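You operate a simulated robot arm through the tools that you are given. There is no shell and no other tool. Be economical: measure what you need, move in short steps, check, and stop when the job is done.

The job below is to be done with a simulated two-armed robot. You get a single attempt, and the scene is never put back.

TASK
Put the green rag on the top of the beige bench away on the middle right shelf of the blue rack. Take the brass round flange from the top of the beige bench and leave it on the ledge by the long bath. Take the blue crate lid and put it on the top of the fixed bench. Take the steel cube from the long grey shelf and leave it on the short grey shelf. Hold the pink basket on the top of the green belt steady with one hand and put the grey puck from the long grey shelf in it with the other. Take the grey heat sink from the top of the wheeled table and leave it in the blue basket there. Any order will do.
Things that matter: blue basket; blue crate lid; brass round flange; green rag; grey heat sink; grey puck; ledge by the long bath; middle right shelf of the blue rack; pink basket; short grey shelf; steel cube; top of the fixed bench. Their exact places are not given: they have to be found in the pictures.

Only the result counts: the job must be done as asked and must still hold three seconds after the hand-in. Knocking over, shifting, dropping, spilling or breaking anything else fails it. A push-on lid holds only when it is set on centred and level and pressed home; a screw cap is set on level and turned clockwise until tight.

THE ROBOT
Two 7-joint arms with two-finger parallel grippers on one trunk, on a base that drives. Base frame: it is fixed to the floor where the robot stands at the start and does not move with it; the origin is under the middle of the robot, x ahead of it, y to its left, z up; the surface under the hand at the start is at about z = 800. Units: mm, rad, N and s.
The left shoulder is at the start at [70, 177, 1120], the right one opposite. With the tool pointing down near the work surface each hand reaches from about 280 to 720 mm from the robot's upright axis, wherever it stands, measured 20 degrees to its own side. Places, roughly: blue basket (27x27x13 cm) [-4400, 7800, 1000]; blue crate lid (38x29x7 cm) [-4500, 5700, 1000]; brass round flange (7x7x3 cm) [400, -200, 800]; green rag (7x10x4 cm) [600, 0, 800]; grey heat sink (7x5x3 cm) [-4300, 8300, 1000]; grey puck (6x6x4 cm) [-4400, 6100, 600]; ledge by the long bath (15x82 cm) [-4180, 280, 860]; middle right shelf of the blue rack [400, 6400, 800]; pink basket (33x33x16 cm) [-4500, 5100, 1000]; short grey shelf [-4500, 3600, 500]; steel cube [-4250, 5500, 500]; top of the fixed bench [-4500, 9400, 900]. Payload 3.43 kg a hand.
The TCP of each hand is the grasp point between the finger pads, 30 mm short of the fingertips. In the tool frame z runs along the fingers and y along their closing line. The gripper opens to 94 mm. The fingers are 28 mm wide and 10 mm thick; the gripper's body (50 by 96 mm) begins 55 mm behind the TCP.
Orientation is that of the tool frame in the base frame, as a unit quaternion [w, x, y, z]. With the fingers straight down and closing along the base's y, the tool's x points along the base's -x, its y along +y and its z along -z.

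THE INTERFACE
- The arms move only by the tool apply_moves. It takes "left_deltas", "right_deltas" or both (then of equal length, played together; a hand with none holds still); each is a list that holds one entry, the list of rows, each a list of 7 numbers: the turn, a rotation vector about the base's x, y, z in degrees, then the shift along the base's x, y, z in mm, then the gripper command, from -1 (fully open) to 1 (shut), values between in proportion. In form: [[[ax, ay, az, tx, ty, tz, gripper], ...]]. A call has 1 to 10 rows; each row is the pose to reach, as a shift and turn from the pose commanded when the call began. A row lasts 0.2 s, in which the tool goes at most 50 mm and 0.15 rad; a call with a longer step from one row to the next is refused whole, and so is a gripper value outside its range. A pose out of reach is approached as far as the arm can. The call stops where the force on the tool passes 40 N (or 10 N more than at its start, if that is more) or the arm is blocked; 0.2 s more then pass. The fingers move at their own pace (about 153 mm/s each) and stop on an object; they squeeze with about 24 N. The grip force told is the motor's: it shows also when the fingers shut on nothing. Time passes only in rows, and 0.2 s behind the last, so rows that repeat a pose let the fingers close. The reply holds the time, the measured pose of the TCP, the force on the tool along the base axes, the opening and the grip force, in the units named above and with some noise, with the torque about the TCP (base axes, N m) and any sound that the robot's microphone picked up, and new pictures: "show" is both (left out), scene, wrist or none (wrist: the cameras of the hands that moved).
- Cameras (640 x 400 px; columns grow to the right, rows downward): "scene" is now at [126.1, -5.4, 1414.6]; the picture's right is [-0.08, -1.00, 0.00], its down [-0.77, 0.06, -0.63] and it looks along [0.63, -0.05, -0.78] (base axes); focal length 253 px, centre (320, 200). "left" rides on the left gripper at [76, -14, -103] in its tool frame; the picture's right is [0.18, 0.98, 0.00], its down [-0.75, 0.14, -0.64] and it looks along [-0.63, 0.12, 0.77] (tool axes); focal length 243 px, centre (320, 200). "right" rides on the right gripper at [76, 14, -103] in its tool frame; the picture's right is [-0.18, 0.98, 0.00], its down [-0.75, -0.14, -0.64] and it looks along [-0.63, -0.12, 0.77] (tool axes); focal length 243 px, centre (320, 200).
- slide_trunk(by): slides the trunk up (or, below 0, down) by that many mm; the arms and the scene camera ride with it, the base frame stays. It gives what a move gives, with no picture.
- steer(legs): drives the robot by 1 to 6 legs, each [ahead, turn to the left] in mm and rad, along the robot's own axes; the way and the turn of a leg run together, so that a leg with both is an arc; at most 1500 mm and 3.142 rad a leg. The arms and the cameras ride along, it lands a little off, and it stops where it bumps. It gives what a move gives, and a new picture of the scene camera.
- head_to(pan, tilt): turns the head with the scene camera to pan (to the left, within 1.501 rad either way) and tilt (down, from -0.506 to 1.204), counted from straight ahead of the robot. It gives what a move gives, and a new picture of the scene camera.
- measure_at(camera, pixels): for up to 12 pixels [column, row] of the newest picture of that camera ("zoom" is the newest enlarged one), the place [x, y, z] in the base frame of the surface seen there, good to about 2 mm. It takes no simulated time.
- enlarge(camera, box): a new picture of the part [left, top, right, bottom] of that camera's present view, enlarged. It takes no simulated time.
- job_done(): hands the job in; it is judged then, once.

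Work in short steps. Measure before you move; look again where a grasp or a placing could have gone wrong, and mend it. You have 124 turns and 260 pictures in all, those below and enlarged ones among them. Open the grippers and draw the arms clear of the work before you hand the job in, unless the task says otherwise; then end with one line.

The tools are called after "Emit:" as a command line: name --argument value ..., lists and objects as JSON in quotes. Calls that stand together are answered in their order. apply_moves: Moves the arms, as the interface text tells. Its arguments: {"type":"object","properties":{"left_deltas":{"type":"array"},"right_deltas":{"type":"array"},"show":{"type":"string","enum":["both","scene","wrist","none"]}},"required":[]} The other tools are called the same way: slide_trunk (by) slides the trunk up or down; steer (legs) drives the base; head_to (pan, tilt) turns the head that bears the scene camera; measure_at (camera, pixels) gives the place of the surface under pixels of a picture; enlarge (camera, box) takes an enlarged picture of a part of a camera's view; job_done () hands the job in.

At the start:

```text
time_s: 0.0
left_tool_pos: [569.7, 165.5, 1053.7]
left_ee_rot: [0.001, 0.0, 1.0, 0.0]
left_contact_force: [-0.1, 0.1, 0.4]
left_torque: [-0.01, 0.01, -0.02]
left_gripper_width: 94.0
left_grip_force: 0.1
right_tool_pos: [381.6, -185.4, 1112.4]
right_ee_rot: [-0.001, -0.001, 1.0, 0.001]
right_contact_force: [1.1, 0.1, -0.4]
right_torque: [0.0, -0.01, 0.0]
right_gripper_width: 94.2
right_grip_force: 0.0
trunk travel left (down, up): [-700.0, 140.0]
robot x, y, heading: [-2.9, -0.5, -0.002]
head pan, tilt: [-0.082, 0.888]
```

scene: 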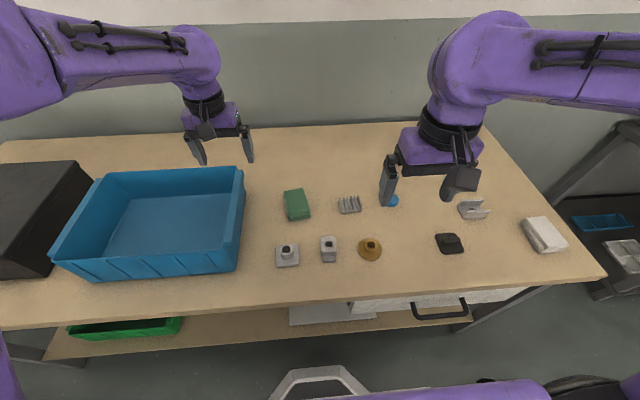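
right: 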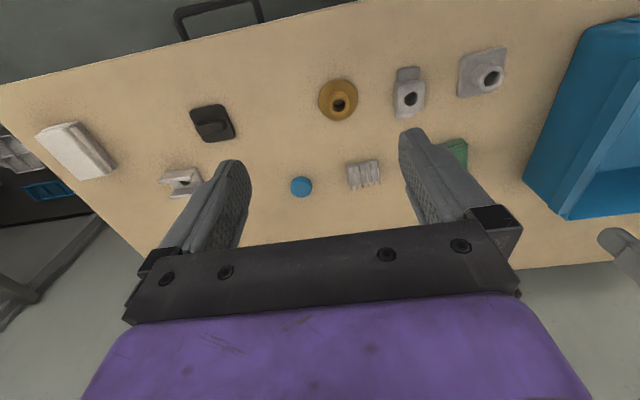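
left: 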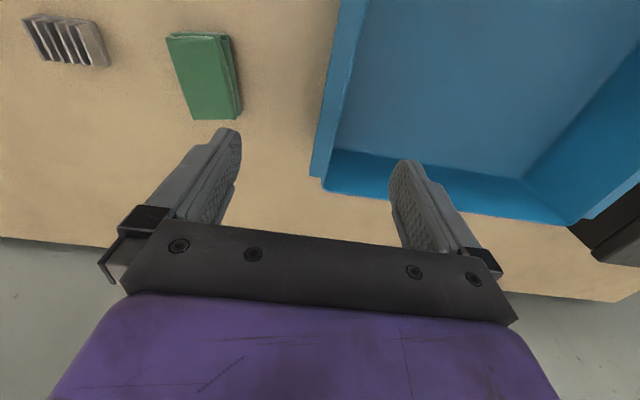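

The scene shows the green rag at about (297,205) and the brass flange at about (370,248). I'll measure both before moving.

Emit:
measure_at --camera "scene" --pixels '[[297, 205], [286, 193], [303, 190], [309, 216], [291, 219], [370, 244], [370, 256], [360, 250], [381, 250], [330, 300], [420, 180]]'

Emit:
enlarge --camera "scene" --box '[260, 170, 420, 270]'

```text
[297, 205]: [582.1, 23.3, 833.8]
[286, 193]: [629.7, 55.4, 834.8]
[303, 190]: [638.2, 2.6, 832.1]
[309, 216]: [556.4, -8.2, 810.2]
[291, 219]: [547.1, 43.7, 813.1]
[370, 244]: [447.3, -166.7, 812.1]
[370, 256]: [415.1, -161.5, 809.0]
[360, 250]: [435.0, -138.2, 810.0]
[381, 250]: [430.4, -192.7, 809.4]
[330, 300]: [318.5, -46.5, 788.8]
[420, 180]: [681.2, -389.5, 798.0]
```

```text
4.00 times, centred on (340, 220) of scene
```

zoom: 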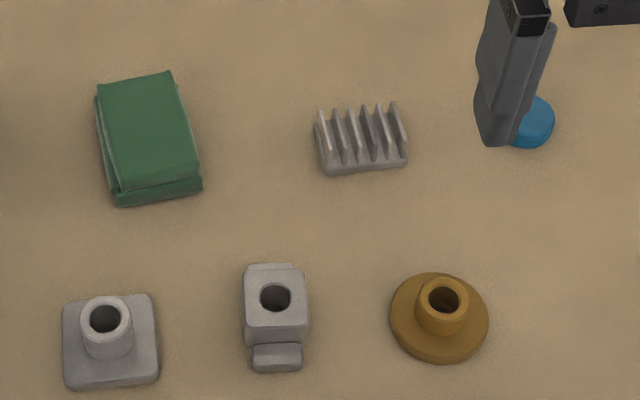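

Zoom shows the flange has a boss on a disc and the rag a folded stack. I'll measure those features more exactly.

Emit:
measure_at --camera "zoom" --pixels '[[420, 295], [466, 298], [443, 283], [443, 316], [395, 318], [484, 318], [436, 276], [440, 355], [135, 80], [155, 180], [105, 135], [188, 130]]'

```text
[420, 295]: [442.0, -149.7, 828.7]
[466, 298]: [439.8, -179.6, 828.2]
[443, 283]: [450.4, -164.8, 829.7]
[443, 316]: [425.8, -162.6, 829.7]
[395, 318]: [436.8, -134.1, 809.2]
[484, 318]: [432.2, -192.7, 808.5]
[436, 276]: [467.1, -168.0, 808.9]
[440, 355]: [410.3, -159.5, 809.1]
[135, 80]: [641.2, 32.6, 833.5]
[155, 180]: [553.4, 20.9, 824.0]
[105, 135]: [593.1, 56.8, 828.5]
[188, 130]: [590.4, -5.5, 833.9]
```

Rag centre is about (592, 25), top 834, yawed about 7.5°; flange boss is at about (437, -164), top 830. I bring both hands above them, grippers open.

Emit:
apply_moves --left_deltas '[[[0, 0, 2, 5, -35, -30, -1], [0, 0, 4, 10, -70, -60, -1], [0, 0, 6, 15, -105, -90, -1], [0, 0, 7.5, 22, -139, -115, -1], [0, 0, 7.5, 22, -139, -150, -1]]]' --right_deltas '[[[0, 0, 0, 15, 5, -45, -1], [0, 0, 0, 30, 10, -90, -1], [0, 0, 0, 45, 15, -130, -1], [0, 0, 0, 55, 21, -170, -1], [0, 0, 0, 55, 21, -200, -1]]]'

```text
time_s: 1.2
left_tool_pos: [591.4, 26.6, 902.5]
left_ee_rot: [0.0, -0.066, 0.998, -0.001]
left_contact_force: [0.4, 0.3, -0.3]
left_torque: [-0.02, 0.02, 0.01]
left_gripper_width: 94.1
left_grip_force: 0.0
right_tool_pos: [437.0, -164.6, 911.4]
right_ee_rot: [0.001, -0.002, 1.0, 0.0]
right_contact_force: [0.9, -0.8, 0.6]
right_torque: [-0.03, 0.02, 0.01]
right_gripper_width: 93.9
right_grip_force: 0.1
trunk travel left (down, up): [-700.0, 140.0]
robot x, y, heading: [-1.5, 1.4, 0.002]
head pan, tilt: [-0.082, 0.888]
```

scene: 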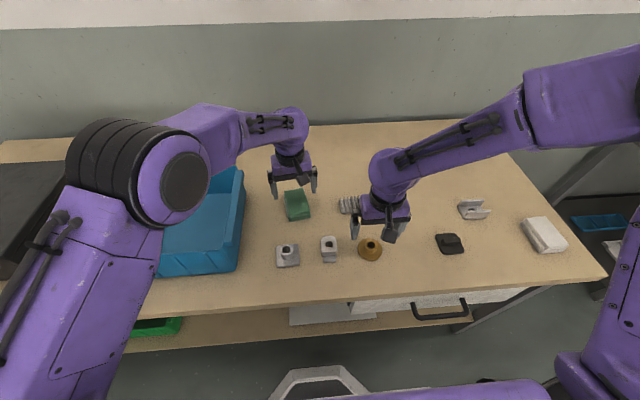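
right: 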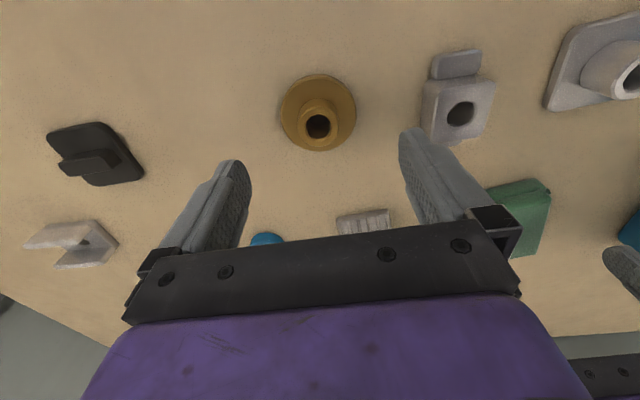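
left: 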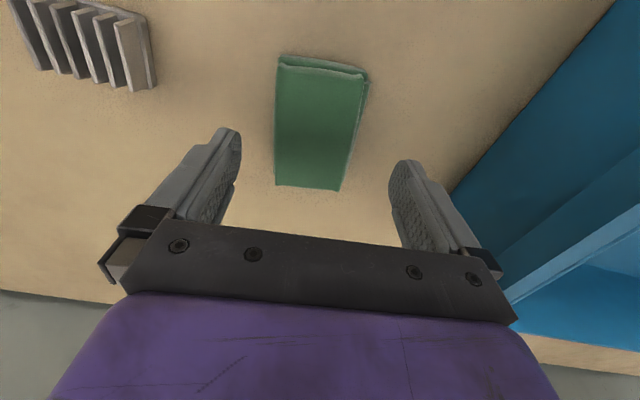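

Both hands line up over their objects. I descend, close, and lift slightly.

Emit:
apply_moves --left_deltas '[[[0, 0, 0, 0, 0, -40, -1], [0, 0, 0, 0, -1, -67, -1], [0, 0, 0, 0, -1, -67, 1], [0, 0, 0, 0, -1, -67, 1], [0, 0, 0, 0, -1, -67, 1], [0, 0, 0, 0, -1, -40, 1], [0, 0, 0, 0, -1, 0, 1]]]' --right_deltas '[[[0, 0, 0, 0, 0, -40, -1], [0, 0, 0, 0, 0, -67, -1], [0, 0, 0, 0, 0, -67, 1], [0, 0, 0, 0, 0, -67, 1], [0, 0, 0, 0, 0, -67, 1], [0, 0, 0, 0, 0, -40, 1], [0, 0, 0, 0, 0, 0, 1]]]'

```text
time_s: 2.8
left_tool_pos: [588.3, 25.5, 905.0]
left_ee_rot: [0.001, -0.066, 0.998, 0.001]
left_contact_force: [0.0, 0.2, -0.2]
left_torque: [-0.02, -0.04, 0.01]
left_gripper_width: 68.8
left_grip_force: 24.2
right_tool_pos: [434.7, -165.1, 912.2]
right_ee_rot: [0.001, -0.001, 1.0, 0.0]
right_contact_force: [0.4, 0.4, -3.5]
right_torque: [-0.03, 0.01, -0.03]
right_gripper_width: 33.2
right_grip_force: 24.0
trunk travel left (down, up): [-700.0, 140.0]
robot x, y, heading: [3.1, -2.5, -0.001]
head pan, tilt: [-0.082, 0.888]
```

scene: 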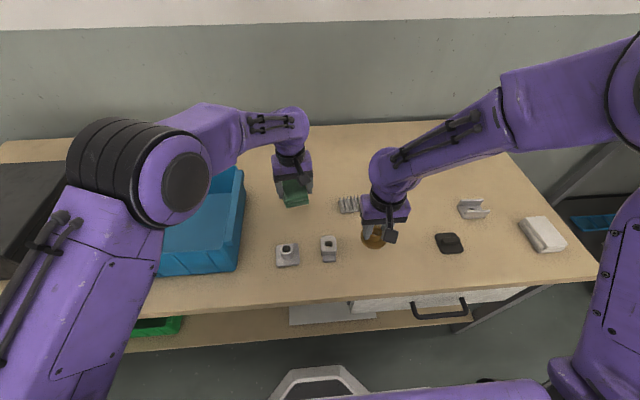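
right: 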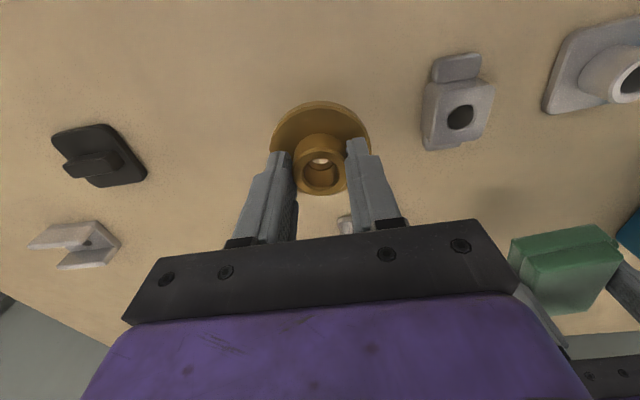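
left: 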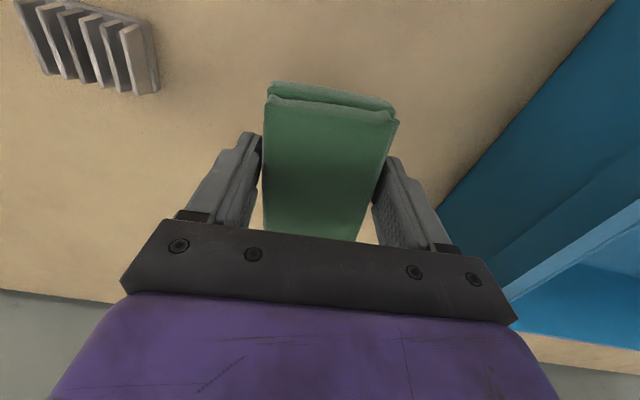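

Both are held (widths 68.8 and 33.2). I lift and pull both hands to a carrying pose near the body.

Emit:
apply_moves --left_deltas '[[[0, 0, 0, 0, 0, 45, 1], [0, 0, 0, -10, 0, 90, 1], [0, 0, -2, -45, 20, 120, 1], [0, 0, -4, -80, 45, 145, 1], [0, 0, -6, -115, 75, 150, 1], [0, 0, -7.5, -150, 110, 150, 1], [0, 0, -7.5, -185, 145, 150, 1]]]' --right_deltas '[[[0, 0, 0, 0, 0, 45, 1], [0, 0, 0, 0, 0, 90, 1], [0, 0, 0, -10, 0, 120, 1], [0, 0, 0, -20, -5, 145, 1], [0, 0, 0, -35, -5, 145, 1], [0, 0, 0, -35, -5, 145, 1], [0, 0, 0, -35, -5, 145, 1]]]' --show "none"

Emit:
head_to --pan 1.45 --tilt 0.3

Emit:
head_to --pan -1.45 --tilt 0.3

```text
refused: row 3 steps farther than a row can; nothing moved
```

```text
time_s: 4.4
left_tool_pos: [591.5, 24.0, 904.3]
left_ee_rot: [0.0, -0.065, 0.998, 0.0]
left_contact_force: [1.1, -0.6, -0.3]
left_torque: [0.0, -0.02, -0.03]
left_gripper_width: 68.6
left_grip_force: 23.7
right_tool_pos: [436.2, -165.4, 911.9]
right_ee_rot: [0.0, -0.001, 1.0, 0.001]
right_contact_force: [-0.6, 0.8, -3.2]
right_torque: [0.01, -0.01, 0.0]
right_gripper_width: 33.4
right_grip_force: 23.8
trunk travel left (down, up): [-700.0, 140.0]
robot x, y, heading: [-1.7, -4.0, 0.002]
head pan, tilt: [1.45, 0.3]
```

scene: 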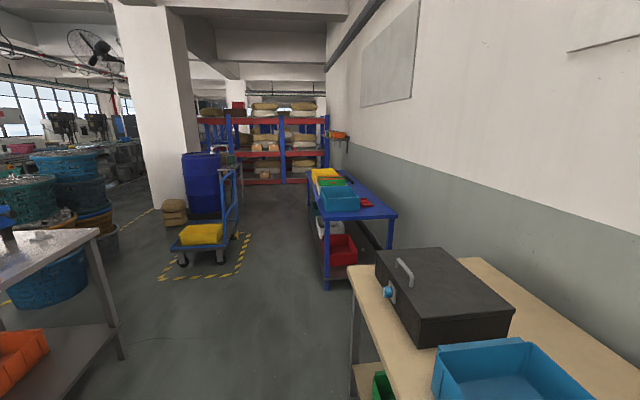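

```text
time_s: 7.0
left_tool_pos: [591.9, 25.9, 903.3]
left_ee_rot: [0.0, -0.066, 0.998, 0.0]
left_contact_force: [-0.2, -0.2, -1.0]
left_torque: [-0.01, 0.01, 0.02]
left_gripper_width: 68.9
left_grip_force: 24.2
right_tool_pos: [436.3, -165.7, 912.1]
right_ee_rot: [0.0, -0.001, 1.0, 0.001]
right_contact_force: [-0.5, -0.4, -3.8]
right_torque: [0.03, 0.0, 0.01]
right_gripper_width: 33.0
right_grip_force: 23.9
trunk travel left (down, up): [-700.0, 140.0]
robot x, y, heading: [-0.3, 1.0, -0.004]
head pan, tilt: [-1.45, 0.3]
```

scene: 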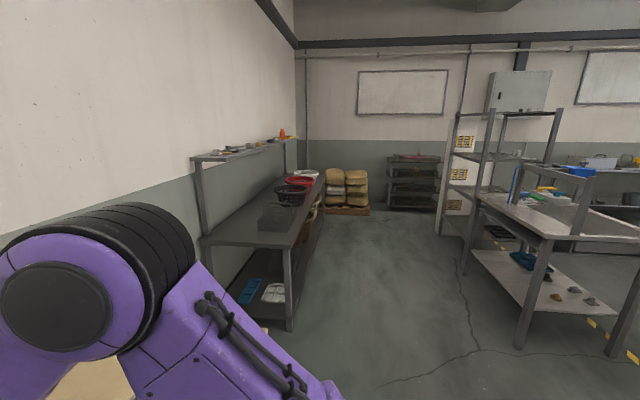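

Row 3 was slightly long; I repeat with shorter steps. The blue rack with red beams stands at the end of the left aisle.

Emit:
apply_moves --left_deltas '[[[0, 0, 0, 0, 0, 45, 1], [0, 0, 0, -10, 0, 90, 1], [0, 0, -2, -40, 20, 115, 1], [0, 0, -4, -75, 45, 135, 1], [0, 0, -6, -110, 75, 145, 1], [0, 0, -7.5, -145, 107, 150, 1], [0, 0, -7.5, -180, 140, 150, 1]]]' --right_deltas '[[[0, 0, 0, 0, 0, 45, 1], [0, 0, 0, 0, 0, 90, 1], [0, 0, 0, -10, 0, 120, 1], [0, 0, 0, -20, -5, 145, 1], [0, 0, 0, -35, -5, 145, 1], [0, 0, 0, -35, -5, 145, 1], [0, 0, 0, -35, -5, 145, 1]]]' --show "none"

Emit:
head_to --pan 1.45 --tilt 0.3

Emit:
measure_at --camera "scene" --pixels '[[246, 278], [158, 278], [324, 285], [120, 358], [238, 195], [310, 175], [240, 155], [310, 155], [262, 184], [262, 152], [100, 232], [355, 300]]'

```text
time_s: 8.6
left_tool_pos: [409.4, 169.6, 1054.1]
left_ee_rot: [0.001, 0.0, 1.0, -0.002]
left_contact_force: [0.2, 0.5, -1.0]
left_torque: [-0.02, -0.02, -0.01]
left_gripper_width: 68.6
left_grip_force: 24.2
right_tool_pos: [401.4, -165.0, 1057.8]
right_ee_rot: [0.002, -0.001, 1.0, -0.001]
right_contact_force: [0.5, 0.9, -3.5]
right_torque: [-0.05, 0.0, -0.01]
right_gripper_width: 33.0
right_grip_force: 23.8
trunk travel left (down, up): [-700.0, 140.0]
robot x, y, heading: [-0.4, -4.1, -0.0]
head pan, tilt: [-1.45, 0.3]
```

```text
time_s: 11.1
left_tool_pos: [410.8, 166.9, 1054.0]
left_ee_rot: [0.0, 0.0, 1.0, 0.0]
left_contact_force: [-1.0, -0.4, -1.0]
left_torque: [-0.01, -0.01, 0.0]
left_gripper_width: 68.7
left_grip_force: 23.5
right_tool_pos: [401.8, -168.8, 1056.5]
right_ee_rot: [0.0, -0.001, 1.0, 0.001]
right_contact_force: [-0.7, -0.1, -3.8]
right_torque: [0.01, 0.0, -0.02]
right_gripper_width: 33.1
right_grip_force: 24.3
trunk travel left (down, up): [-700.0, 140.0]
robot x, y, heading: [1.8, 3.1, 0.0]
head pan, tilt: [1.45, 0.3]
```

scene: 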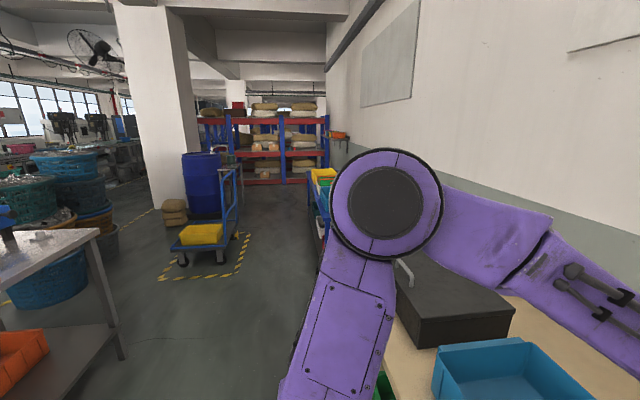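

```text
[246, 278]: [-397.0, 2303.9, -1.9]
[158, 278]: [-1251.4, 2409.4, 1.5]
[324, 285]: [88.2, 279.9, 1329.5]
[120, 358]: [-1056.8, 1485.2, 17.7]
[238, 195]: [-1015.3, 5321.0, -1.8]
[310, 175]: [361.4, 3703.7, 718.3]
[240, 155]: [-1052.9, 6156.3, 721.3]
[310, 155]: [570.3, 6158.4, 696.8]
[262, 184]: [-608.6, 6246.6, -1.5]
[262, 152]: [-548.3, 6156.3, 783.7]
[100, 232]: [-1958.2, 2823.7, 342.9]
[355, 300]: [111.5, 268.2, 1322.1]
```

I look closer at the passage between the cart and the blue bench.

Emit:
enlarge --camera "scene" --box '[150, 90, 350, 290]'

Emit:
measure_at --camera "scene" --pixels '[[312, 190], [316, 215], [310, 180], [307, 177], [237, 215], [239, 182], [222, 258], [237, 233], [182, 258], [316, 172], [295, 185], [290, 200]]'

```text
2.00 times, centred on (250, 190) of scene
```

zoom: 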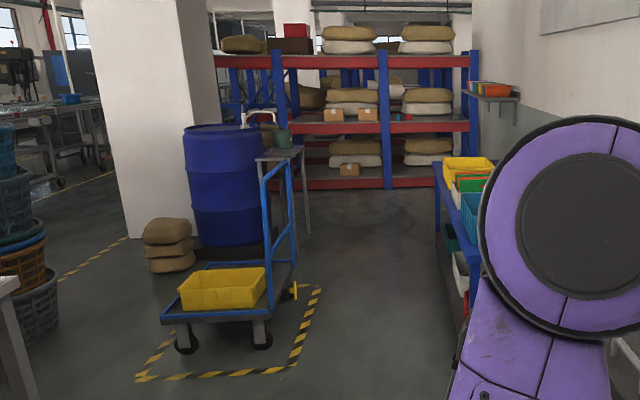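

```text
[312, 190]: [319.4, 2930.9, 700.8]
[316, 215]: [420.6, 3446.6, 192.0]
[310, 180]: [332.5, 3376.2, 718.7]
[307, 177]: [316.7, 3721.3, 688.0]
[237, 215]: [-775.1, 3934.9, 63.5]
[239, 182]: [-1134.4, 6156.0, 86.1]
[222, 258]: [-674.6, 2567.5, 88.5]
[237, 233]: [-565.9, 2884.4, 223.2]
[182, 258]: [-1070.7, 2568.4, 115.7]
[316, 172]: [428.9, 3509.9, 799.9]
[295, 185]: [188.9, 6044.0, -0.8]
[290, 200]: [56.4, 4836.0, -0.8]
```

The corridor runs from the cart (x≈-560) to the blue bench (x≈320), so I drive along x≈-120. I back off, turn left 90° and go ahead about 4 m.

Emit:
steer --legs '[[-120, 0], [0, 1.571], [1500, 0], [1500, 0], [1000, 0]]'

Emit:
head_to --pan -0.1 --tilt 0.4

```text
time_s: 35.0
left_tool_pos: [-145.6, 4428.4, 1055.1]
left_ee_rot: [0.0, -0.692, 0.722, 0.0]
left_contact_force: [-0.3, -0.1, -1.8]
left_torque: [0.03, 0.02, -0.02]
left_gripper_width: 68.7
left_grip_force: 23.8
right_tool_pos: [189.5, 4405.0, 1056.7]
right_ee_rot: [0.001, -0.692, 0.721, 0.002]
right_contact_force: [-0.2, -0.8, -3.0]
right_torque: [0.0, -0.02, 0.01]
right_gripper_width: 33.0
right_grip_force: 24.3
trunk travel left (down, up): [-700.0, 140.0]
robot x, y, heading: [3.5, 4009.4, 1.53]
head pan, tilt: [1.45, 0.3]
```

scene: 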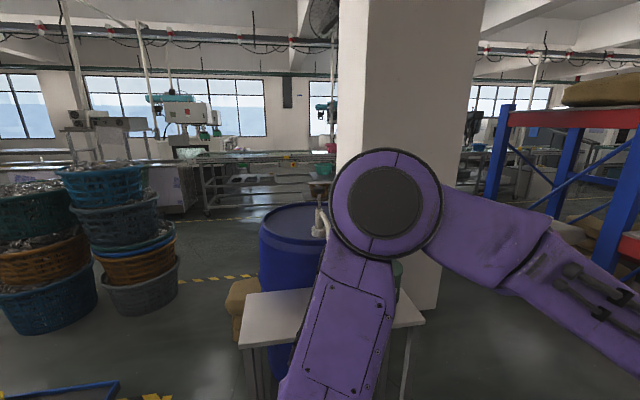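

```text
time_s: 36.6
left_tool_pos: [-144.6, 4429.0, 1054.2]
left_ee_rot: [0.001, -0.692, 0.722, -0.001]
left_contact_force: [-0.9, -0.2, 0.1]
left_torque: [0.02, 0.0, 0.01]
left_gripper_width: 68.8
left_grip_force: 23.9
right_tool_pos: [188.0, 4405.4, 1056.5]
right_ee_rot: [-0.001, -0.692, 0.722, 0.001]
right_contact_force: [-0.8, -0.4, -3.6]
right_torque: [0.0, 0.01, 0.02]
right_gripper_width: 33.3
right_grip_force: 23.9
trunk travel left (down, up): [-700.0, 140.0]
robot x, y, heading: [3.1, 4010.0, 1.526]
head pan, tilt: [-0.099, 0.4]
```

scene: 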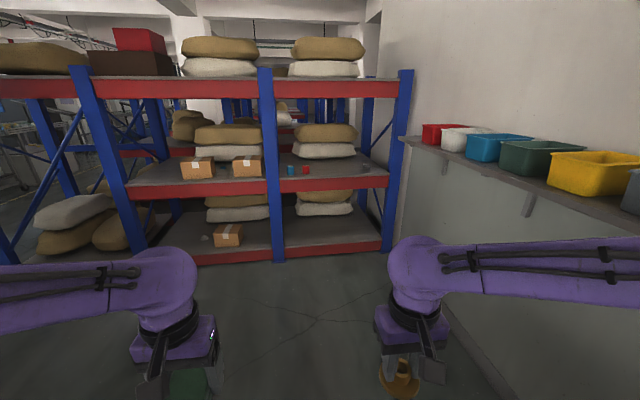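

The middle right shelf shows between the uprights (275–390, row 165–185) with a few small items. I measure it.

Emit:
enlarge --camera "scene" --box '[260, 110, 420, 210]'

Emit:
measure_at --camera "scene" --pixels '[[285, 177], [330, 175], [330, 165], [330, 178], [330, 190], [365, 167], [380, 172], [340, 85], [330, 150], [273, 185], [390, 180], [405, 300]]'

```text
4.00 times, centred on (340, 160) of scene
```

zoom: 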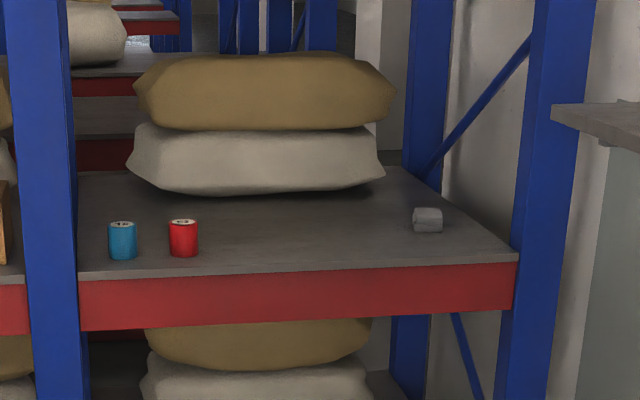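

```text
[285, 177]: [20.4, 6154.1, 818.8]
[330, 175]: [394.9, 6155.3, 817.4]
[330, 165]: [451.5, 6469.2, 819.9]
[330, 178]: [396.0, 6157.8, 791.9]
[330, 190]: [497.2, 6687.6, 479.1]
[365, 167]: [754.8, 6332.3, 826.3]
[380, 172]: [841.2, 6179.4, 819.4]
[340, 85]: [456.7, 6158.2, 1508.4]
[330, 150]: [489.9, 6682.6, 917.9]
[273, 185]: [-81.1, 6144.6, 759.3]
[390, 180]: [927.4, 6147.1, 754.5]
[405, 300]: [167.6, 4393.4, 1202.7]
```

Shelf top is z≈819, front edge y≈6155, and the spot around x≈450, y≈6290 is free. I check the wall shelf on the right for clearance.

Emit:
measure_at --camera "scene" --pixels '[[404, 138], [520, 186], [600, 215], [420, 150], [470, 350], [440, 260], [500, 380], [386, 252]]'

```text
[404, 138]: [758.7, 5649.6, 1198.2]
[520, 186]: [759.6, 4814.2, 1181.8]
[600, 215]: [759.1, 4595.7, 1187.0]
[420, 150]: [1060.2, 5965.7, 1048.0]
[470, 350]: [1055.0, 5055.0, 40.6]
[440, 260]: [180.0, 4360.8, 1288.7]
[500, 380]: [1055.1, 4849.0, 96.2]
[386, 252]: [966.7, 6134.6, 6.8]
```

I turn slightly right and drive up to about 0.47 m in front of the rack.

Emit:
steer --legs '[[0, -0.128], [1500, 0], [170, 0]]'

Emit:
head_to --pan 0.0 --tilt 0.75

```text
time_s: 45.7
left_tool_pos: [204.5, 6088.3, 1055.0]
left_ee_rot: [0.0, -0.64, 0.768, 0.001]
left_contact_force: [0.0, -0.1, -1.8]
left_torque: [-0.02, 0.0, 0.0]
left_gripper_width: 68.7
left_grip_force: 23.5
right_tool_pos: [531.9, 6019.2, 1057.3]
right_ee_rot: [0.0, -0.641, 0.768, 0.001]
right_contact_force: [0.8, -0.3, -2.8]
right_torque: [0.0, 0.0, -0.01]
right_gripper_width: 33.3
right_grip_force: 23.8
trunk travel left (down, up): [-700.0, 140.0]
robot x, y, heading: [294.8, 5652.9, 1.388]
head pan, tilt: [-0.099, 0.4]
```

scene: 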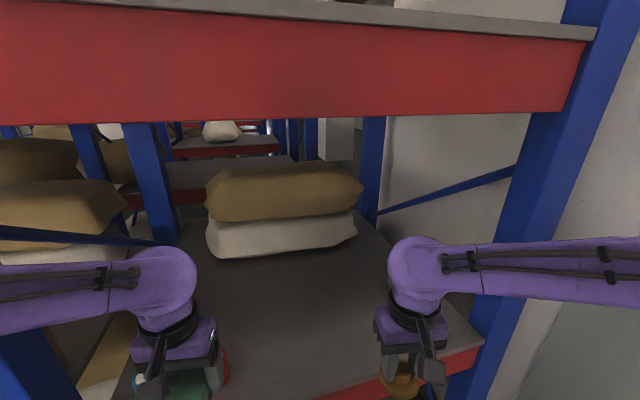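

```text
time_s: 46.5
left_tool_pos: [204.9, 6090.4, 1055.2]
left_ee_rot: [0.0, -0.641, 0.768, 0.0]
left_contact_force: [0.6, 0.4, -0.6]
left_torque: [0.01, 0.03, -0.01]
left_gripper_width: 68.7
left_grip_force: 24.5
right_tool_pos: [532.4, 6021.1, 1057.2]
right_ee_rot: [0.0, -0.642, 0.767, 0.001]
right_contact_force: [0.3, -0.6, -3.9]
right_torque: [-0.02, 0.04, 0.0]
right_gripper_width: 33.3
right_grip_force: 23.6
trunk travel left (down, up): [-700.0, 140.0]
robot x, y, heading: [292.4, 5655.2, 1.394]
head pan, tilt: [0.0, 0.75]
```

scene: 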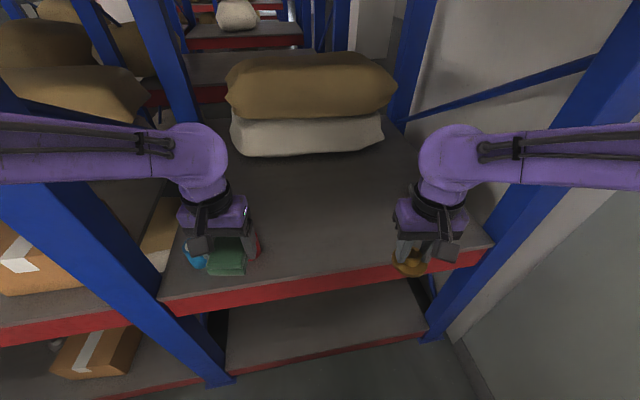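

The left hand with the rag is at (205, 6090); the red and blue spools sit beyond it on the left. I carry it high to (400, 6265) then lower to just above the shelf.

Emit:
apply_moves --left_deltas '[[[0, 0, 0, 33, 29, 0, 1], [0, 0, 0, 66, 58, 0, 1], [0, 0, 0, 98, 87, 0, 1], [0, 0, 0, 131, 116, 0, 1], [0, 0, 0, 163, 145, 0, 1], [0, 0, 0, 195, 175, 0, 1], [0, 0, 0, 195, 175, -45, 1], [0, 0, 0, 195, 175, -90, 1], [0, 0, 0, 195, 175, -135, 1], [0, 0, 0, 195, 175, -175, 1]]]'

```text
time_s: 48.7
left_tool_pos: [398.7, 6265.9, 879.8]
left_ee_rot: [0.0, -0.641, 0.767, 0.001]
left_contact_force: [0.1, -0.3, -0.7]
left_torque: [-0.01, -0.01, -0.02]
left_gripper_width: 68.7
left_grip_force: 23.9
right_tool_pos: [532.7, 6021.2, 1057.1]
right_ee_rot: [0.0, -0.642, 0.767, 0.001]
right_contact_force: [-0.2, 1.2, -4.1]
right_torque: [-0.05, -0.03, 0.03]
right_gripper_width: 33.0
right_grip_force: 23.6
trunk travel left (down, up): [-700.0, 140.0]
robot x, y, heading: [295.0, 5654.7, 1.39]
head pan, tilt: [0.0, 0.75]
```

scene: 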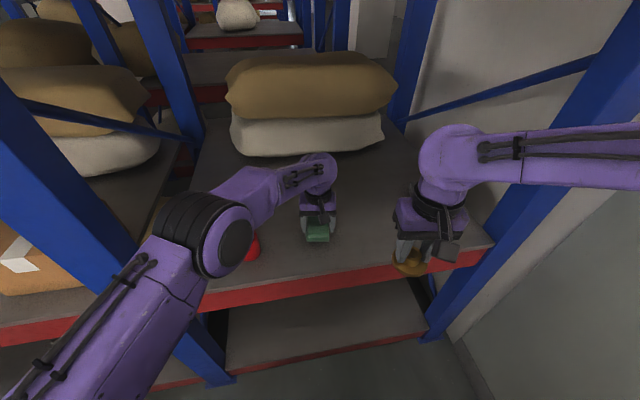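
left: 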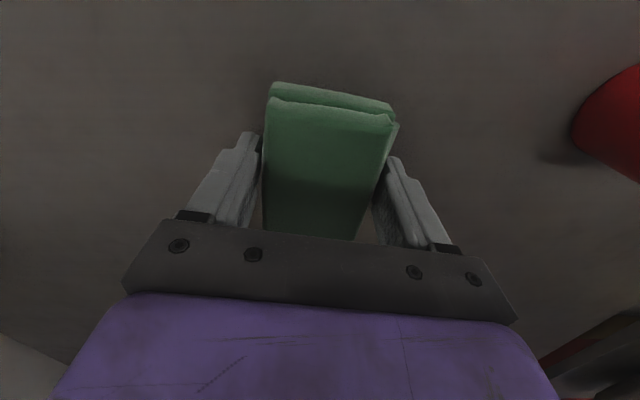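

The spot is clear on both sides. I lower to 856, release, and rise.

Emit:
apply_moves --left_deltas '[[[0, 0, 0, 0, 0, -15, 1], [0, 0, 0, 0, 0, -24, 1], [0, 0, 0, 0, 0, -24, 1], [0, 0, 0, 0, 0, -24, -1], [0, 0, 0, 0, 0, -24, -1], [0, 0, 0, 0, 0, -24, -1], [0, 0, 0, 0, 0, 15, -1], [0, 0, 0, 0, 0, 60, -1], [0, 0, 0, 0, 0, 105, -1], [0, 0, 0, 0, 0, 150, -1]]]'

```text
time_s: 50.9
left_tool_pos: [397.9, 6264.1, 1031.0]
left_ee_rot: [-0.001, -0.641, 0.768, 0.001]
left_contact_force: [0.2, 0.7, 0.2]
left_torque: [0.0, -0.02, -0.04]
left_gripper_width: 93.8
left_grip_force: 0.0
right_tool_pos: [532.7, 6020.5, 1056.6]
right_ee_rot: [0.0, -0.642, 0.767, 0.002]
right_contact_force: [-0.3, 0.3, -2.7]
right_torque: [0.01, 0.01, -0.01]
right_gripper_width: 33.2
right_grip_force: 23.8
trunk travel left (down, up): [-700.0, 140.0]
robot x, y, heading: [296.4, 5657.4, 1.391]
head pan, tilt: [0.0, 0.75]
```

scene: 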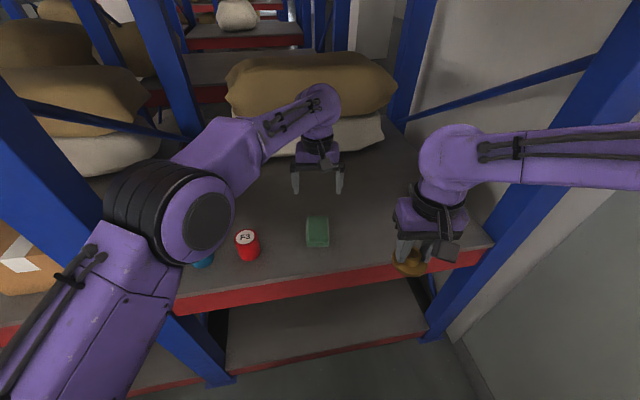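
left: 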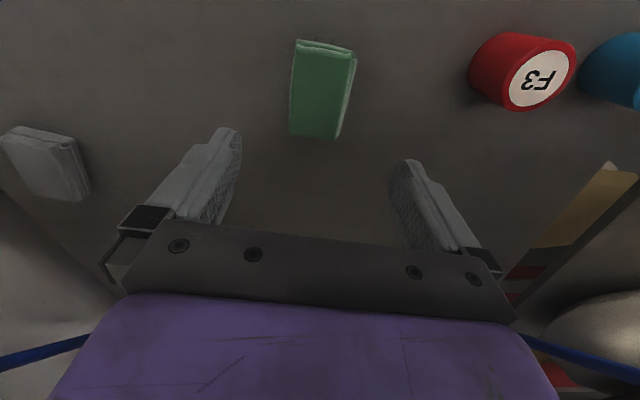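

The rag rests on the shelf clear of the spools. I retract the left hand, then back off and look to the left for the way to the other line.

Emit:
apply_moves --left_deltas '[[[0, 0, 0, -33, -29, 10, -1], [0, 0, 0, -66, -58, 20, -1], [0, 0, 0, -98, -87, 24, -1], [0, 0, 0, -131, -116, 24, -1], [0, 0, 0, -163, -145, 24, -1], [0, 0, 0, -195, -175, 24, -1]]]' --show "none"

Emit:
steer --legs '[[-300, 0], [0, 1.75]]'

Emit:
head_to --pan 0.0 --tilt 0.35

```text
time_s: 52.3
left_tool_pos: [200.0, 6088.5, 1053.1]
left_ee_rot: [0.002, -0.641, 0.767, -0.001]
left_contact_force: [-1.6, 0.2, -0.8]
left_torque: [0.01, -0.08, 0.02]
left_gripper_width: 93.8
left_grip_force: 0.0
right_tool_pos: [526.7, 6020.2, 1058.4]
right_ee_rot: [0.001, -0.642, 0.767, -0.001]
right_contact_force: [-0.8, -0.3, -4.0]
right_torque: [-0.02, -0.02, 0.02]
right_gripper_width: 33.1
right_grip_force: 23.7
trunk travel left (down, up): [-700.0, 140.0]
robot x, y, heading: [292.8, 5652.2, 1.393]
head pan, tilt: [0.0, 0.75]
```

```text
time_s: 58.6
left_tool_pos: [-173.2, 5193.6, 1053.8]
left_ee_rot: [0.0, 1.0, 0.0, 0.0]
left_contact_force: [0.5, -0.6, 0.1]
left_torque: [-0.02, 0.01, -0.03]
left_gripper_width: 94.3
left_grip_force: 0.1
right_tool_pos: [-163.6, 5528.5, 1057.2]
right_ee_rot: [0.001, 1.0, 0.001, 0.0]
right_contact_force: [-0.7, 0.1, -3.1]
right_torque: [-0.02, -0.03, -0.04]
right_gripper_width: 32.9
right_grip_force: 24.0
trunk travel left (down, up): [-700.0, 140.0]
robot x, y, heading: [238.4, 5359.1, 3.141]
head pan, tilt: [0.0, 0.75]
```

scene: 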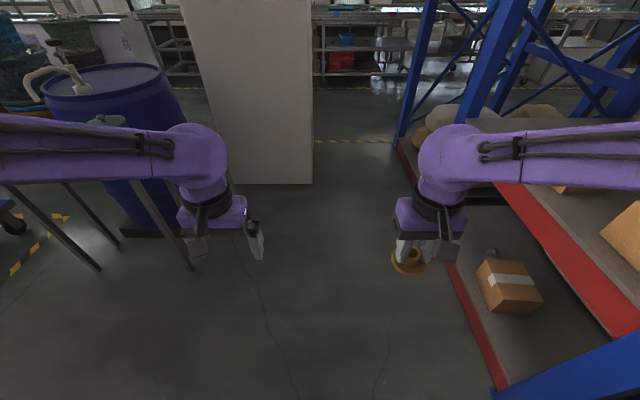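

```text
time_s: 59.5
left_tool_pos: [-171.5, 5193.2, 1053.1]
left_ee_rot: [0.0, 1.0, 0.001, 0.0]
left_contact_force: [-0.3, -0.1, -0.3]
left_torque: [0.01, -0.01, 0.03]
left_gripper_width: 94.1
left_grip_force: 0.1
right_tool_pos: [-162.6, 5528.4, 1056.9]
right_ee_rot: [0.001, 1.0, 0.001, 0.0]
right_contact_force: [0.2, 1.1, -3.5]
right_torque: [0.02, -0.02, -0.02]
right_gripper_width: 33.3
right_grip_force: 24.5
trunk travel left (down, up): [-700.0, 140.0]
robot x, y, heading: [235.4, 5360.8, 3.143]
head pan, tilt: [0.0, 0.351]
```

scene: 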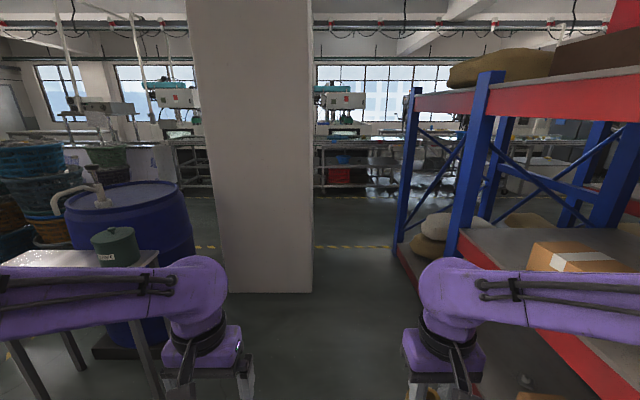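

Emit:
measure_at --camera "scene" --pixels '[[313, 285], [228, 285], [398, 255], [350, 246], [335, 187], [315, 195], [400, 90], [455, 260], [160, 335], [190, 215], [375, 180], [250, 196]]'

```text
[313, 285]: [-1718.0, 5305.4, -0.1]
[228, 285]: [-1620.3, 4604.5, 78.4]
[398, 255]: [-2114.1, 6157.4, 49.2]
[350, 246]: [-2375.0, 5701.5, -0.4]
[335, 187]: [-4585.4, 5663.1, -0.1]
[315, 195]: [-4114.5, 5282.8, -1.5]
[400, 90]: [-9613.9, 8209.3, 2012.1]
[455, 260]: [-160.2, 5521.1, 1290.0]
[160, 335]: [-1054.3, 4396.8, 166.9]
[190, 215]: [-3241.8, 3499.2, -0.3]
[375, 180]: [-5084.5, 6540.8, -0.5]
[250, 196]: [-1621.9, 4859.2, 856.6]
```

The gap between the column (y<5305) and rack (y>6150) is centred at y≈5730. I drive through it towards the line at x≈-4400.

Emit:
steer --legs '[[0, -0.315], [1196, 0], [0, 0.315], [1500, 0], [1000, 0]]'

Emit:
head_to --pan 0.0 --tilt 0.6

Emit:
head_to --pan 0.9 --tilt 0.5

Emit:
head_to --pan -0.9 --tilt 0.5

```text
time_s: 79.4
left_tool_pos: [-3814.7, 5561.3, 1053.0]
left_ee_rot: [0.0, 1.0, 0.002, 0.0]
left_contact_force: [-0.8, -0.3, -0.6]
left_torque: [0.0, 0.0, 0.0]
left_gripper_width: 94.3
left_grip_force: 0.0
right_tool_pos: [-3806.8, 5894.9, 1056.9]
right_ee_rot: [0.002, 1.0, 0.003, 0.0]
right_contact_force: [-0.2, 0.0, -4.0]
right_torque: [0.01, 0.01, -0.01]
right_gripper_width: 32.9
right_grip_force: 23.8
trunk travel left (down, up): [-700.0, 140.0]
robot x, y, heading: [-3405.2, 5730.4, -3.136]
head pan, tilt: [0.0, 0.351]
```

scene: 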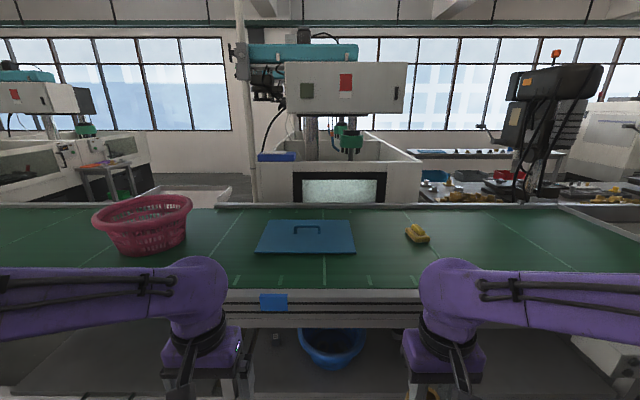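

```text
time_s: 80.2
left_tool_pos: [-3815.4, 5561.6, 1052.9]
left_ee_rot: [0.0, 1.0, 0.002, -0.001]
left_contact_force: [0.3, -0.2, 0.5]
left_torque: [-0.02, 0.0, 0.02]
left_gripper_width: 94.1
left_grip_force: 0.1
right_tool_pos: [-3807.7, 5896.0, 1056.8]
right_ee_rot: [0.001, 1.0, 0.002, 0.0]
right_contact_force: [-0.5, 0.4, -3.2]
right_torque: [0.03, 0.05, -0.01]
right_gripper_width: 33.0
right_grip_force: 24.1
trunk travel left (down, up): [-700.0, 140.0]
robot x, y, heading: [-3405.5, 5729.2, -3.135]
head pan, tilt: [0.0, 0.6]
```

scene: 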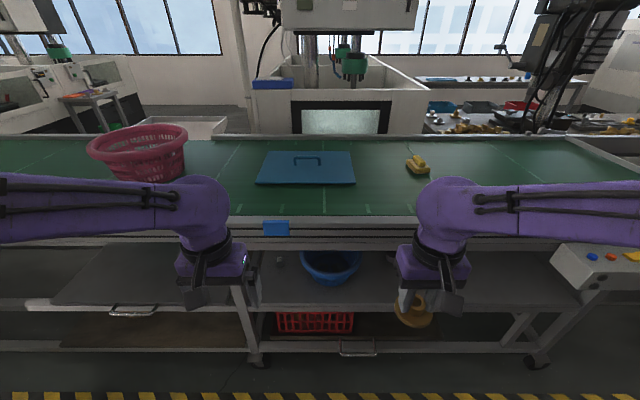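

```text
time_s: 81.4
left_tool_pos: [-3815.8, 5562.0, 1053.7]
left_ee_rot: [0.001, 1.0, 0.001, 0.0]
left_contact_force: [-0.2, 0.1, 0.1]
left_torque: [-0.02, 0.01, -0.02]
left_gripper_width: 94.1
left_grip_force: 0.0
right_tool_pos: [-3807.5, 5897.0, 1056.8]
right_ee_rot: [0.002, 1.0, 0.002, 0.0]
right_contact_force: [0.0, 0.0, -4.5]
right_torque: [-0.01, -0.04, 0.02]
right_gripper_width: 33.1
right_grip_force: 24.2
trunk travel left (down, up): [-700.0, 140.0]
robot x, y, heading: [-3404.0, 5729.8, -3.138]
head pan, tilt: [0.901, 0.499]
```

scene: 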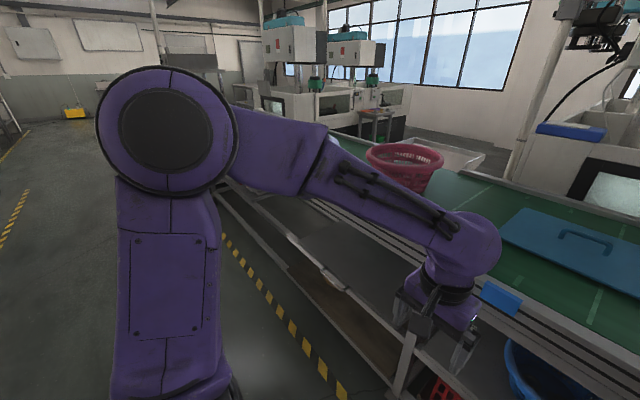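

```text
time_s: 83.2
left_tool_pos: [-3814.0, 5562.1, 1053.0]
left_ee_rot: [0.0, 1.0, 0.002, 0.0]
left_contact_force: [-0.1, -0.2, 0.8]
left_torque: [0.02, 0.0, 0.0]
left_gripper_width: 94.2
left_grip_force: 0.0
right_tool_pos: [-3807.4, 5895.7, 1056.0]
right_ee_rot: [0.001, 1.0, 0.002, 0.0]
right_contact_force: [0.7, 0.7, -3.5]
right_torque: [0.01, -0.02, -0.03]
right_gripper_width: 33.1
right_grip_force: 23.7
trunk travel left (down, up): [-700.0, 140.0]
robot x, y, heading: [-3404.7, 5728.3, -3.141]
head pan, tilt: [-0.901, 0.499]
```

scene: 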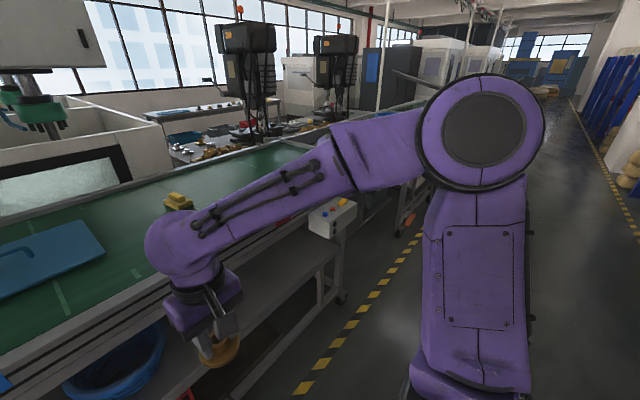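

The long grey shelf sits below the green belt. I look at it straight on to find the cube and puck and measure clearance.

Emit:
head_to --pan 0.1 --tilt 0.75

Emit:
measure_at --camera "scene" --pixels '[[330, 190], [330, 110], [330, 70], [320, 130], [300, 120], [300, 110], [380, 90], [440, 110], [300, 215], [250, 215], [300, 290], [150, 90]]'

Emit:
enlarge --camera "scene" --box '[240, 130, 440, 255]'

```text
time_s: 84.5
left_tool_pos: [-3814.6, 5561.2, 1052.9]
left_ee_rot: [0.0, 1.0, 0.002, 0.001]
left_contact_force: [-0.4, -0.9, -0.2]
left_torque: [-0.01, 0.02, 0.0]
left_gripper_width: 93.9
left_grip_force: 0.0
right_tool_pos: [-3807.9, 5896.7, 1057.5]
right_ee_rot: [0.001, 1.0, 0.003, 0.0]
right_contact_force: [-0.2, -0.6, -3.1]
right_torque: [-0.04, 0.02, 0.01]
right_gripper_width: 33.1
right_grip_force: 24.2
trunk travel left (down, up): [-700.0, 140.0]
robot x, y, heading: [-3406.0, 5728.9, -3.139]
head pan, tilt: [0.099, 0.75]
```

scene: 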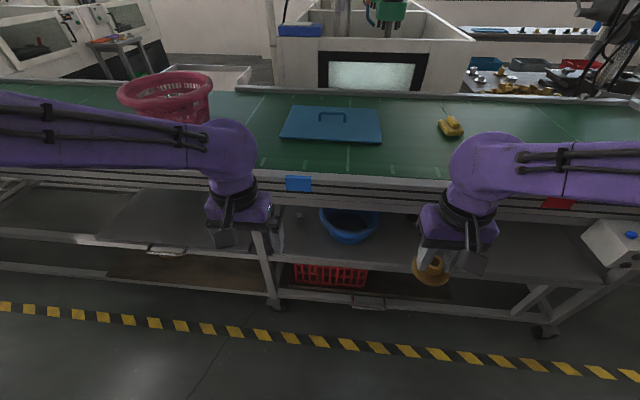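

```text
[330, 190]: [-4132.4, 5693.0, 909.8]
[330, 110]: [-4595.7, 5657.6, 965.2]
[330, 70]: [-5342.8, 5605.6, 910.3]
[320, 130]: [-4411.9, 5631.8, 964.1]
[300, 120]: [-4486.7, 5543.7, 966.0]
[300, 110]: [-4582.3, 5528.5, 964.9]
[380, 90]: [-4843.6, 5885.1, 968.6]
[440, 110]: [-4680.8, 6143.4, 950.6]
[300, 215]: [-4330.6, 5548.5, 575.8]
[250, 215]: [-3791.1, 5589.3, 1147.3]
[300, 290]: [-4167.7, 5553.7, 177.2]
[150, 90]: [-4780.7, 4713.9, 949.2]
```

```text
3.20 times, centred on (340, 192) of scene
```

zoom: 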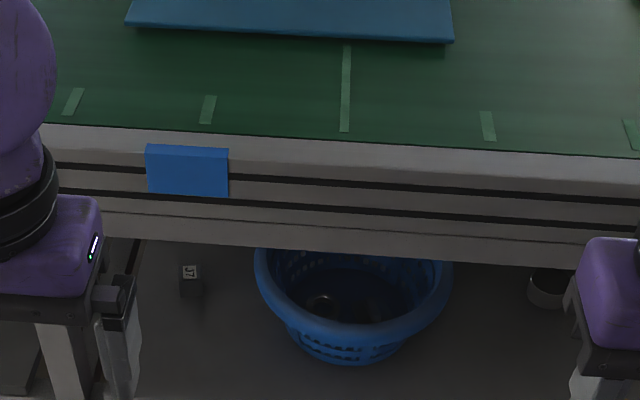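

Cube is at zoom (190,280), puck-like disc at zoom (550,288). I measure them and the belt beam's lower edge and shelf.

Emit:
measure_at --camera "zoom" --pixels '[[190, 272], [182, 266], [199, 268], [190, 288], [550, 280], [550, 300], [530, 290], [350, 252], [350, 245], [200, 380], [200, 330], [350, 260]]'

Emit:
measure_at --camera "scene" --pixels '[[380, 245], [390, 250], [330, 260], [300, 240]]'

```text
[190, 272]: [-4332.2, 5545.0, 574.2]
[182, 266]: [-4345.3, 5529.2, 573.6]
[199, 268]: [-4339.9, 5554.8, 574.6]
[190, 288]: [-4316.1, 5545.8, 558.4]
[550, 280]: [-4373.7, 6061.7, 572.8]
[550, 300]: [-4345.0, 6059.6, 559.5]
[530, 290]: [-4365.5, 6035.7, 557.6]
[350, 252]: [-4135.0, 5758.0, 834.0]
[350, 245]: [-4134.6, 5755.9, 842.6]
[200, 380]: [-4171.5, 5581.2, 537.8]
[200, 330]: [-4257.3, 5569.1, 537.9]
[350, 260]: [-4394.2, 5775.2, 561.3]
```

```text
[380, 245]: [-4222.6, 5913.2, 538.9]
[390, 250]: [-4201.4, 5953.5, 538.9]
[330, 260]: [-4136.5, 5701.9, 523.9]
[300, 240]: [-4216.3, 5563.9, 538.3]
```

Shelf top is z≈538.5, belt underside ≈832, the cube about 200 mm in behind the belt edge, so I need a tilted tool with a lowered trunk. I check the post near (268,270) first.

Emit:
measure_at --camera "scene" --pixels '[[262, 262], [272, 262], [268, 280], [275, 235], [280, 220], [258, 240], [278, 305], [200, 180], [180, 238], [130, 210], [215, 250], [545, 330]]'

Emit:
slide_trunk --by -400

Emit:
head_to --pan 0.1 --tilt 0.45

```text
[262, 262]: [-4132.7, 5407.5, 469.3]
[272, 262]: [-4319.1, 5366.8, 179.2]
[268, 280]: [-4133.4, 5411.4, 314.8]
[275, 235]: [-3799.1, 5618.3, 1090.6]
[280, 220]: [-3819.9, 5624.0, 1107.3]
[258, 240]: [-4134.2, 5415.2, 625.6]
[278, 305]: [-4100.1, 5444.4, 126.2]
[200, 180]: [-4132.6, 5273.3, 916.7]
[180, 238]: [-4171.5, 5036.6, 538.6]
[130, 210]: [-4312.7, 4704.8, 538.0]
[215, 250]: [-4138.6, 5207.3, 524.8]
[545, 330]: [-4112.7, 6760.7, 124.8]
```

```text
time_s: 88.3
left_tool_pos: [-3814.3, 5561.4, 653.3]
left_ee_rot: [-0.001, 1.0, 0.001, 0.001]
left_contact_force: [-0.2, -0.1, 0.4]
left_torque: [-0.01, -0.03, -0.02]
left_gripper_width: 94.0
left_grip_force: 0.1
right_tool_pos: [-3806.6, 5896.4, 657.6]
right_ee_rot: [0.001, 1.0, 0.002, 0.0]
right_contact_force: [0.4, -0.2, -2.7]
right_torque: [-0.01, -0.04, -0.01]
right_gripper_width: 33.0
right_grip_force: 23.7
trunk travel left (down, up): [-300.0, 540.0]
robot x, y, heading: [-3404.3, 5729.8, -3.14]
head pan, tilt: [0.099, 0.75]
```

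```text
time_s: 89.1
left_tool_pos: [-3815.2, 5561.8, 652.6]
left_ee_rot: [0.0, 1.0, 0.002, 0.0]
left_contact_force: [-0.3, 0.2, -0.1]
left_torque: [-0.02, 0.0, 0.01]
left_gripper_width: 94.1
left_grip_force: 0.1
right_tool_pos: [-3807.6, 5896.3, 656.5]
right_ee_rot: [0.001, 1.0, 0.003, -0.001]
right_contact_force: [-0.4, -0.1, -3.9]
right_torque: [-0.01, 0.02, 0.0]
right_gripper_width: 33.2
right_grip_force: 24.0
trunk travel left (down, up): [-300.0, 540.0]
robot x, y, heading: [-3406.6, 5727.0, -3.138]
head pan, tilt: [0.099, 0.45]
```

scene: 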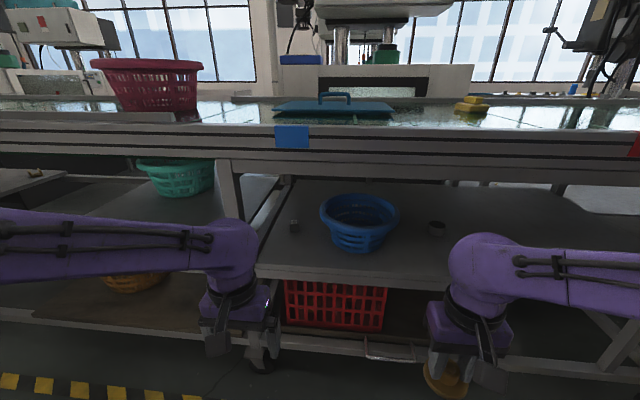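

Cube (294,227) and puck (436,229) are visible, with the post left of the cube. I measure the cube and pitch the left hand 50° forward.

Emit:
enlarge --camera "scene" --box '[264, 200, 344, 250]'

Emit:
apply_moves --left_deltas '[[[0, 8.4, 0, 0, 0, 0, -1], [0, 16.8, 0, 0, 0, 0, -1], [0, 25.2, 0, 0, 0, 0, -1], [0, 33.6, 0, 0, 0, 0, -1], [0, 42, 0, 0, 0, 0, -1], [0, 50, 0, 0, -10, 0, -1]]]'

```text
8.00 times, centred on (304, 225) of scene
```

zoom: 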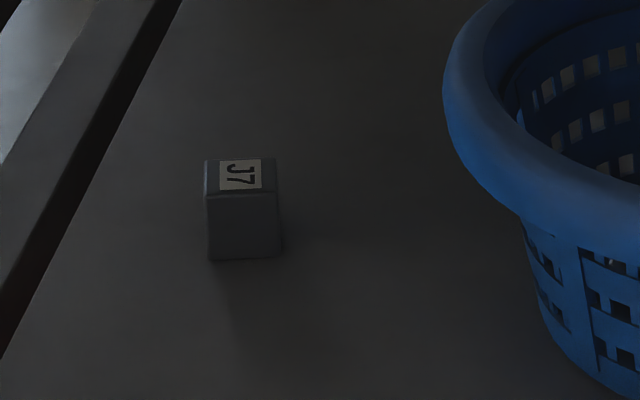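

```text
time_s: 90.5
left_tool_pos: [-3850.3, 5563.9, 663.6]
left_ee_rot: [-0.002, 0.906, 0.001, -0.422]
left_contact_force: [-0.1, 0.1, -0.1]
left_torque: [0.02, 0.0, -0.02]
left_gripper_width: 94.0
left_grip_force: 0.0
left hand out of reach, approached as far as the arm can: row 5, 6
right_tool_pos: [-3807.1, 5896.3, 657.4]
right_ee_rot: [0.001, 1.0, 0.003, 0.001]
right_contact_force: [-0.2, -0.5, -3.6]
right_torque: [-0.02, -0.02, 0.01]
right_gripper_width: 33.0
right_grip_force: 24.1
trunk travel left (down, up): [-300.0, 540.0]
robot x, y, heading: [-3405.4, 5729.1, -3.136]
head pan, tilt: [0.099, 0.45]
```

scene: 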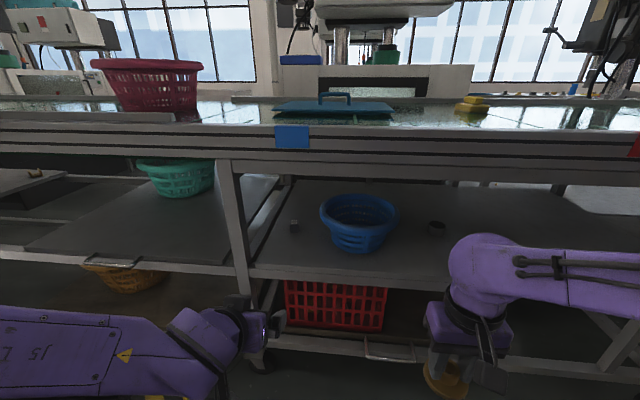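
left: 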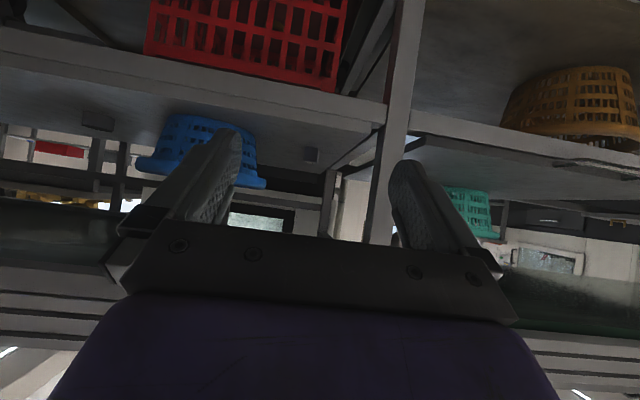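

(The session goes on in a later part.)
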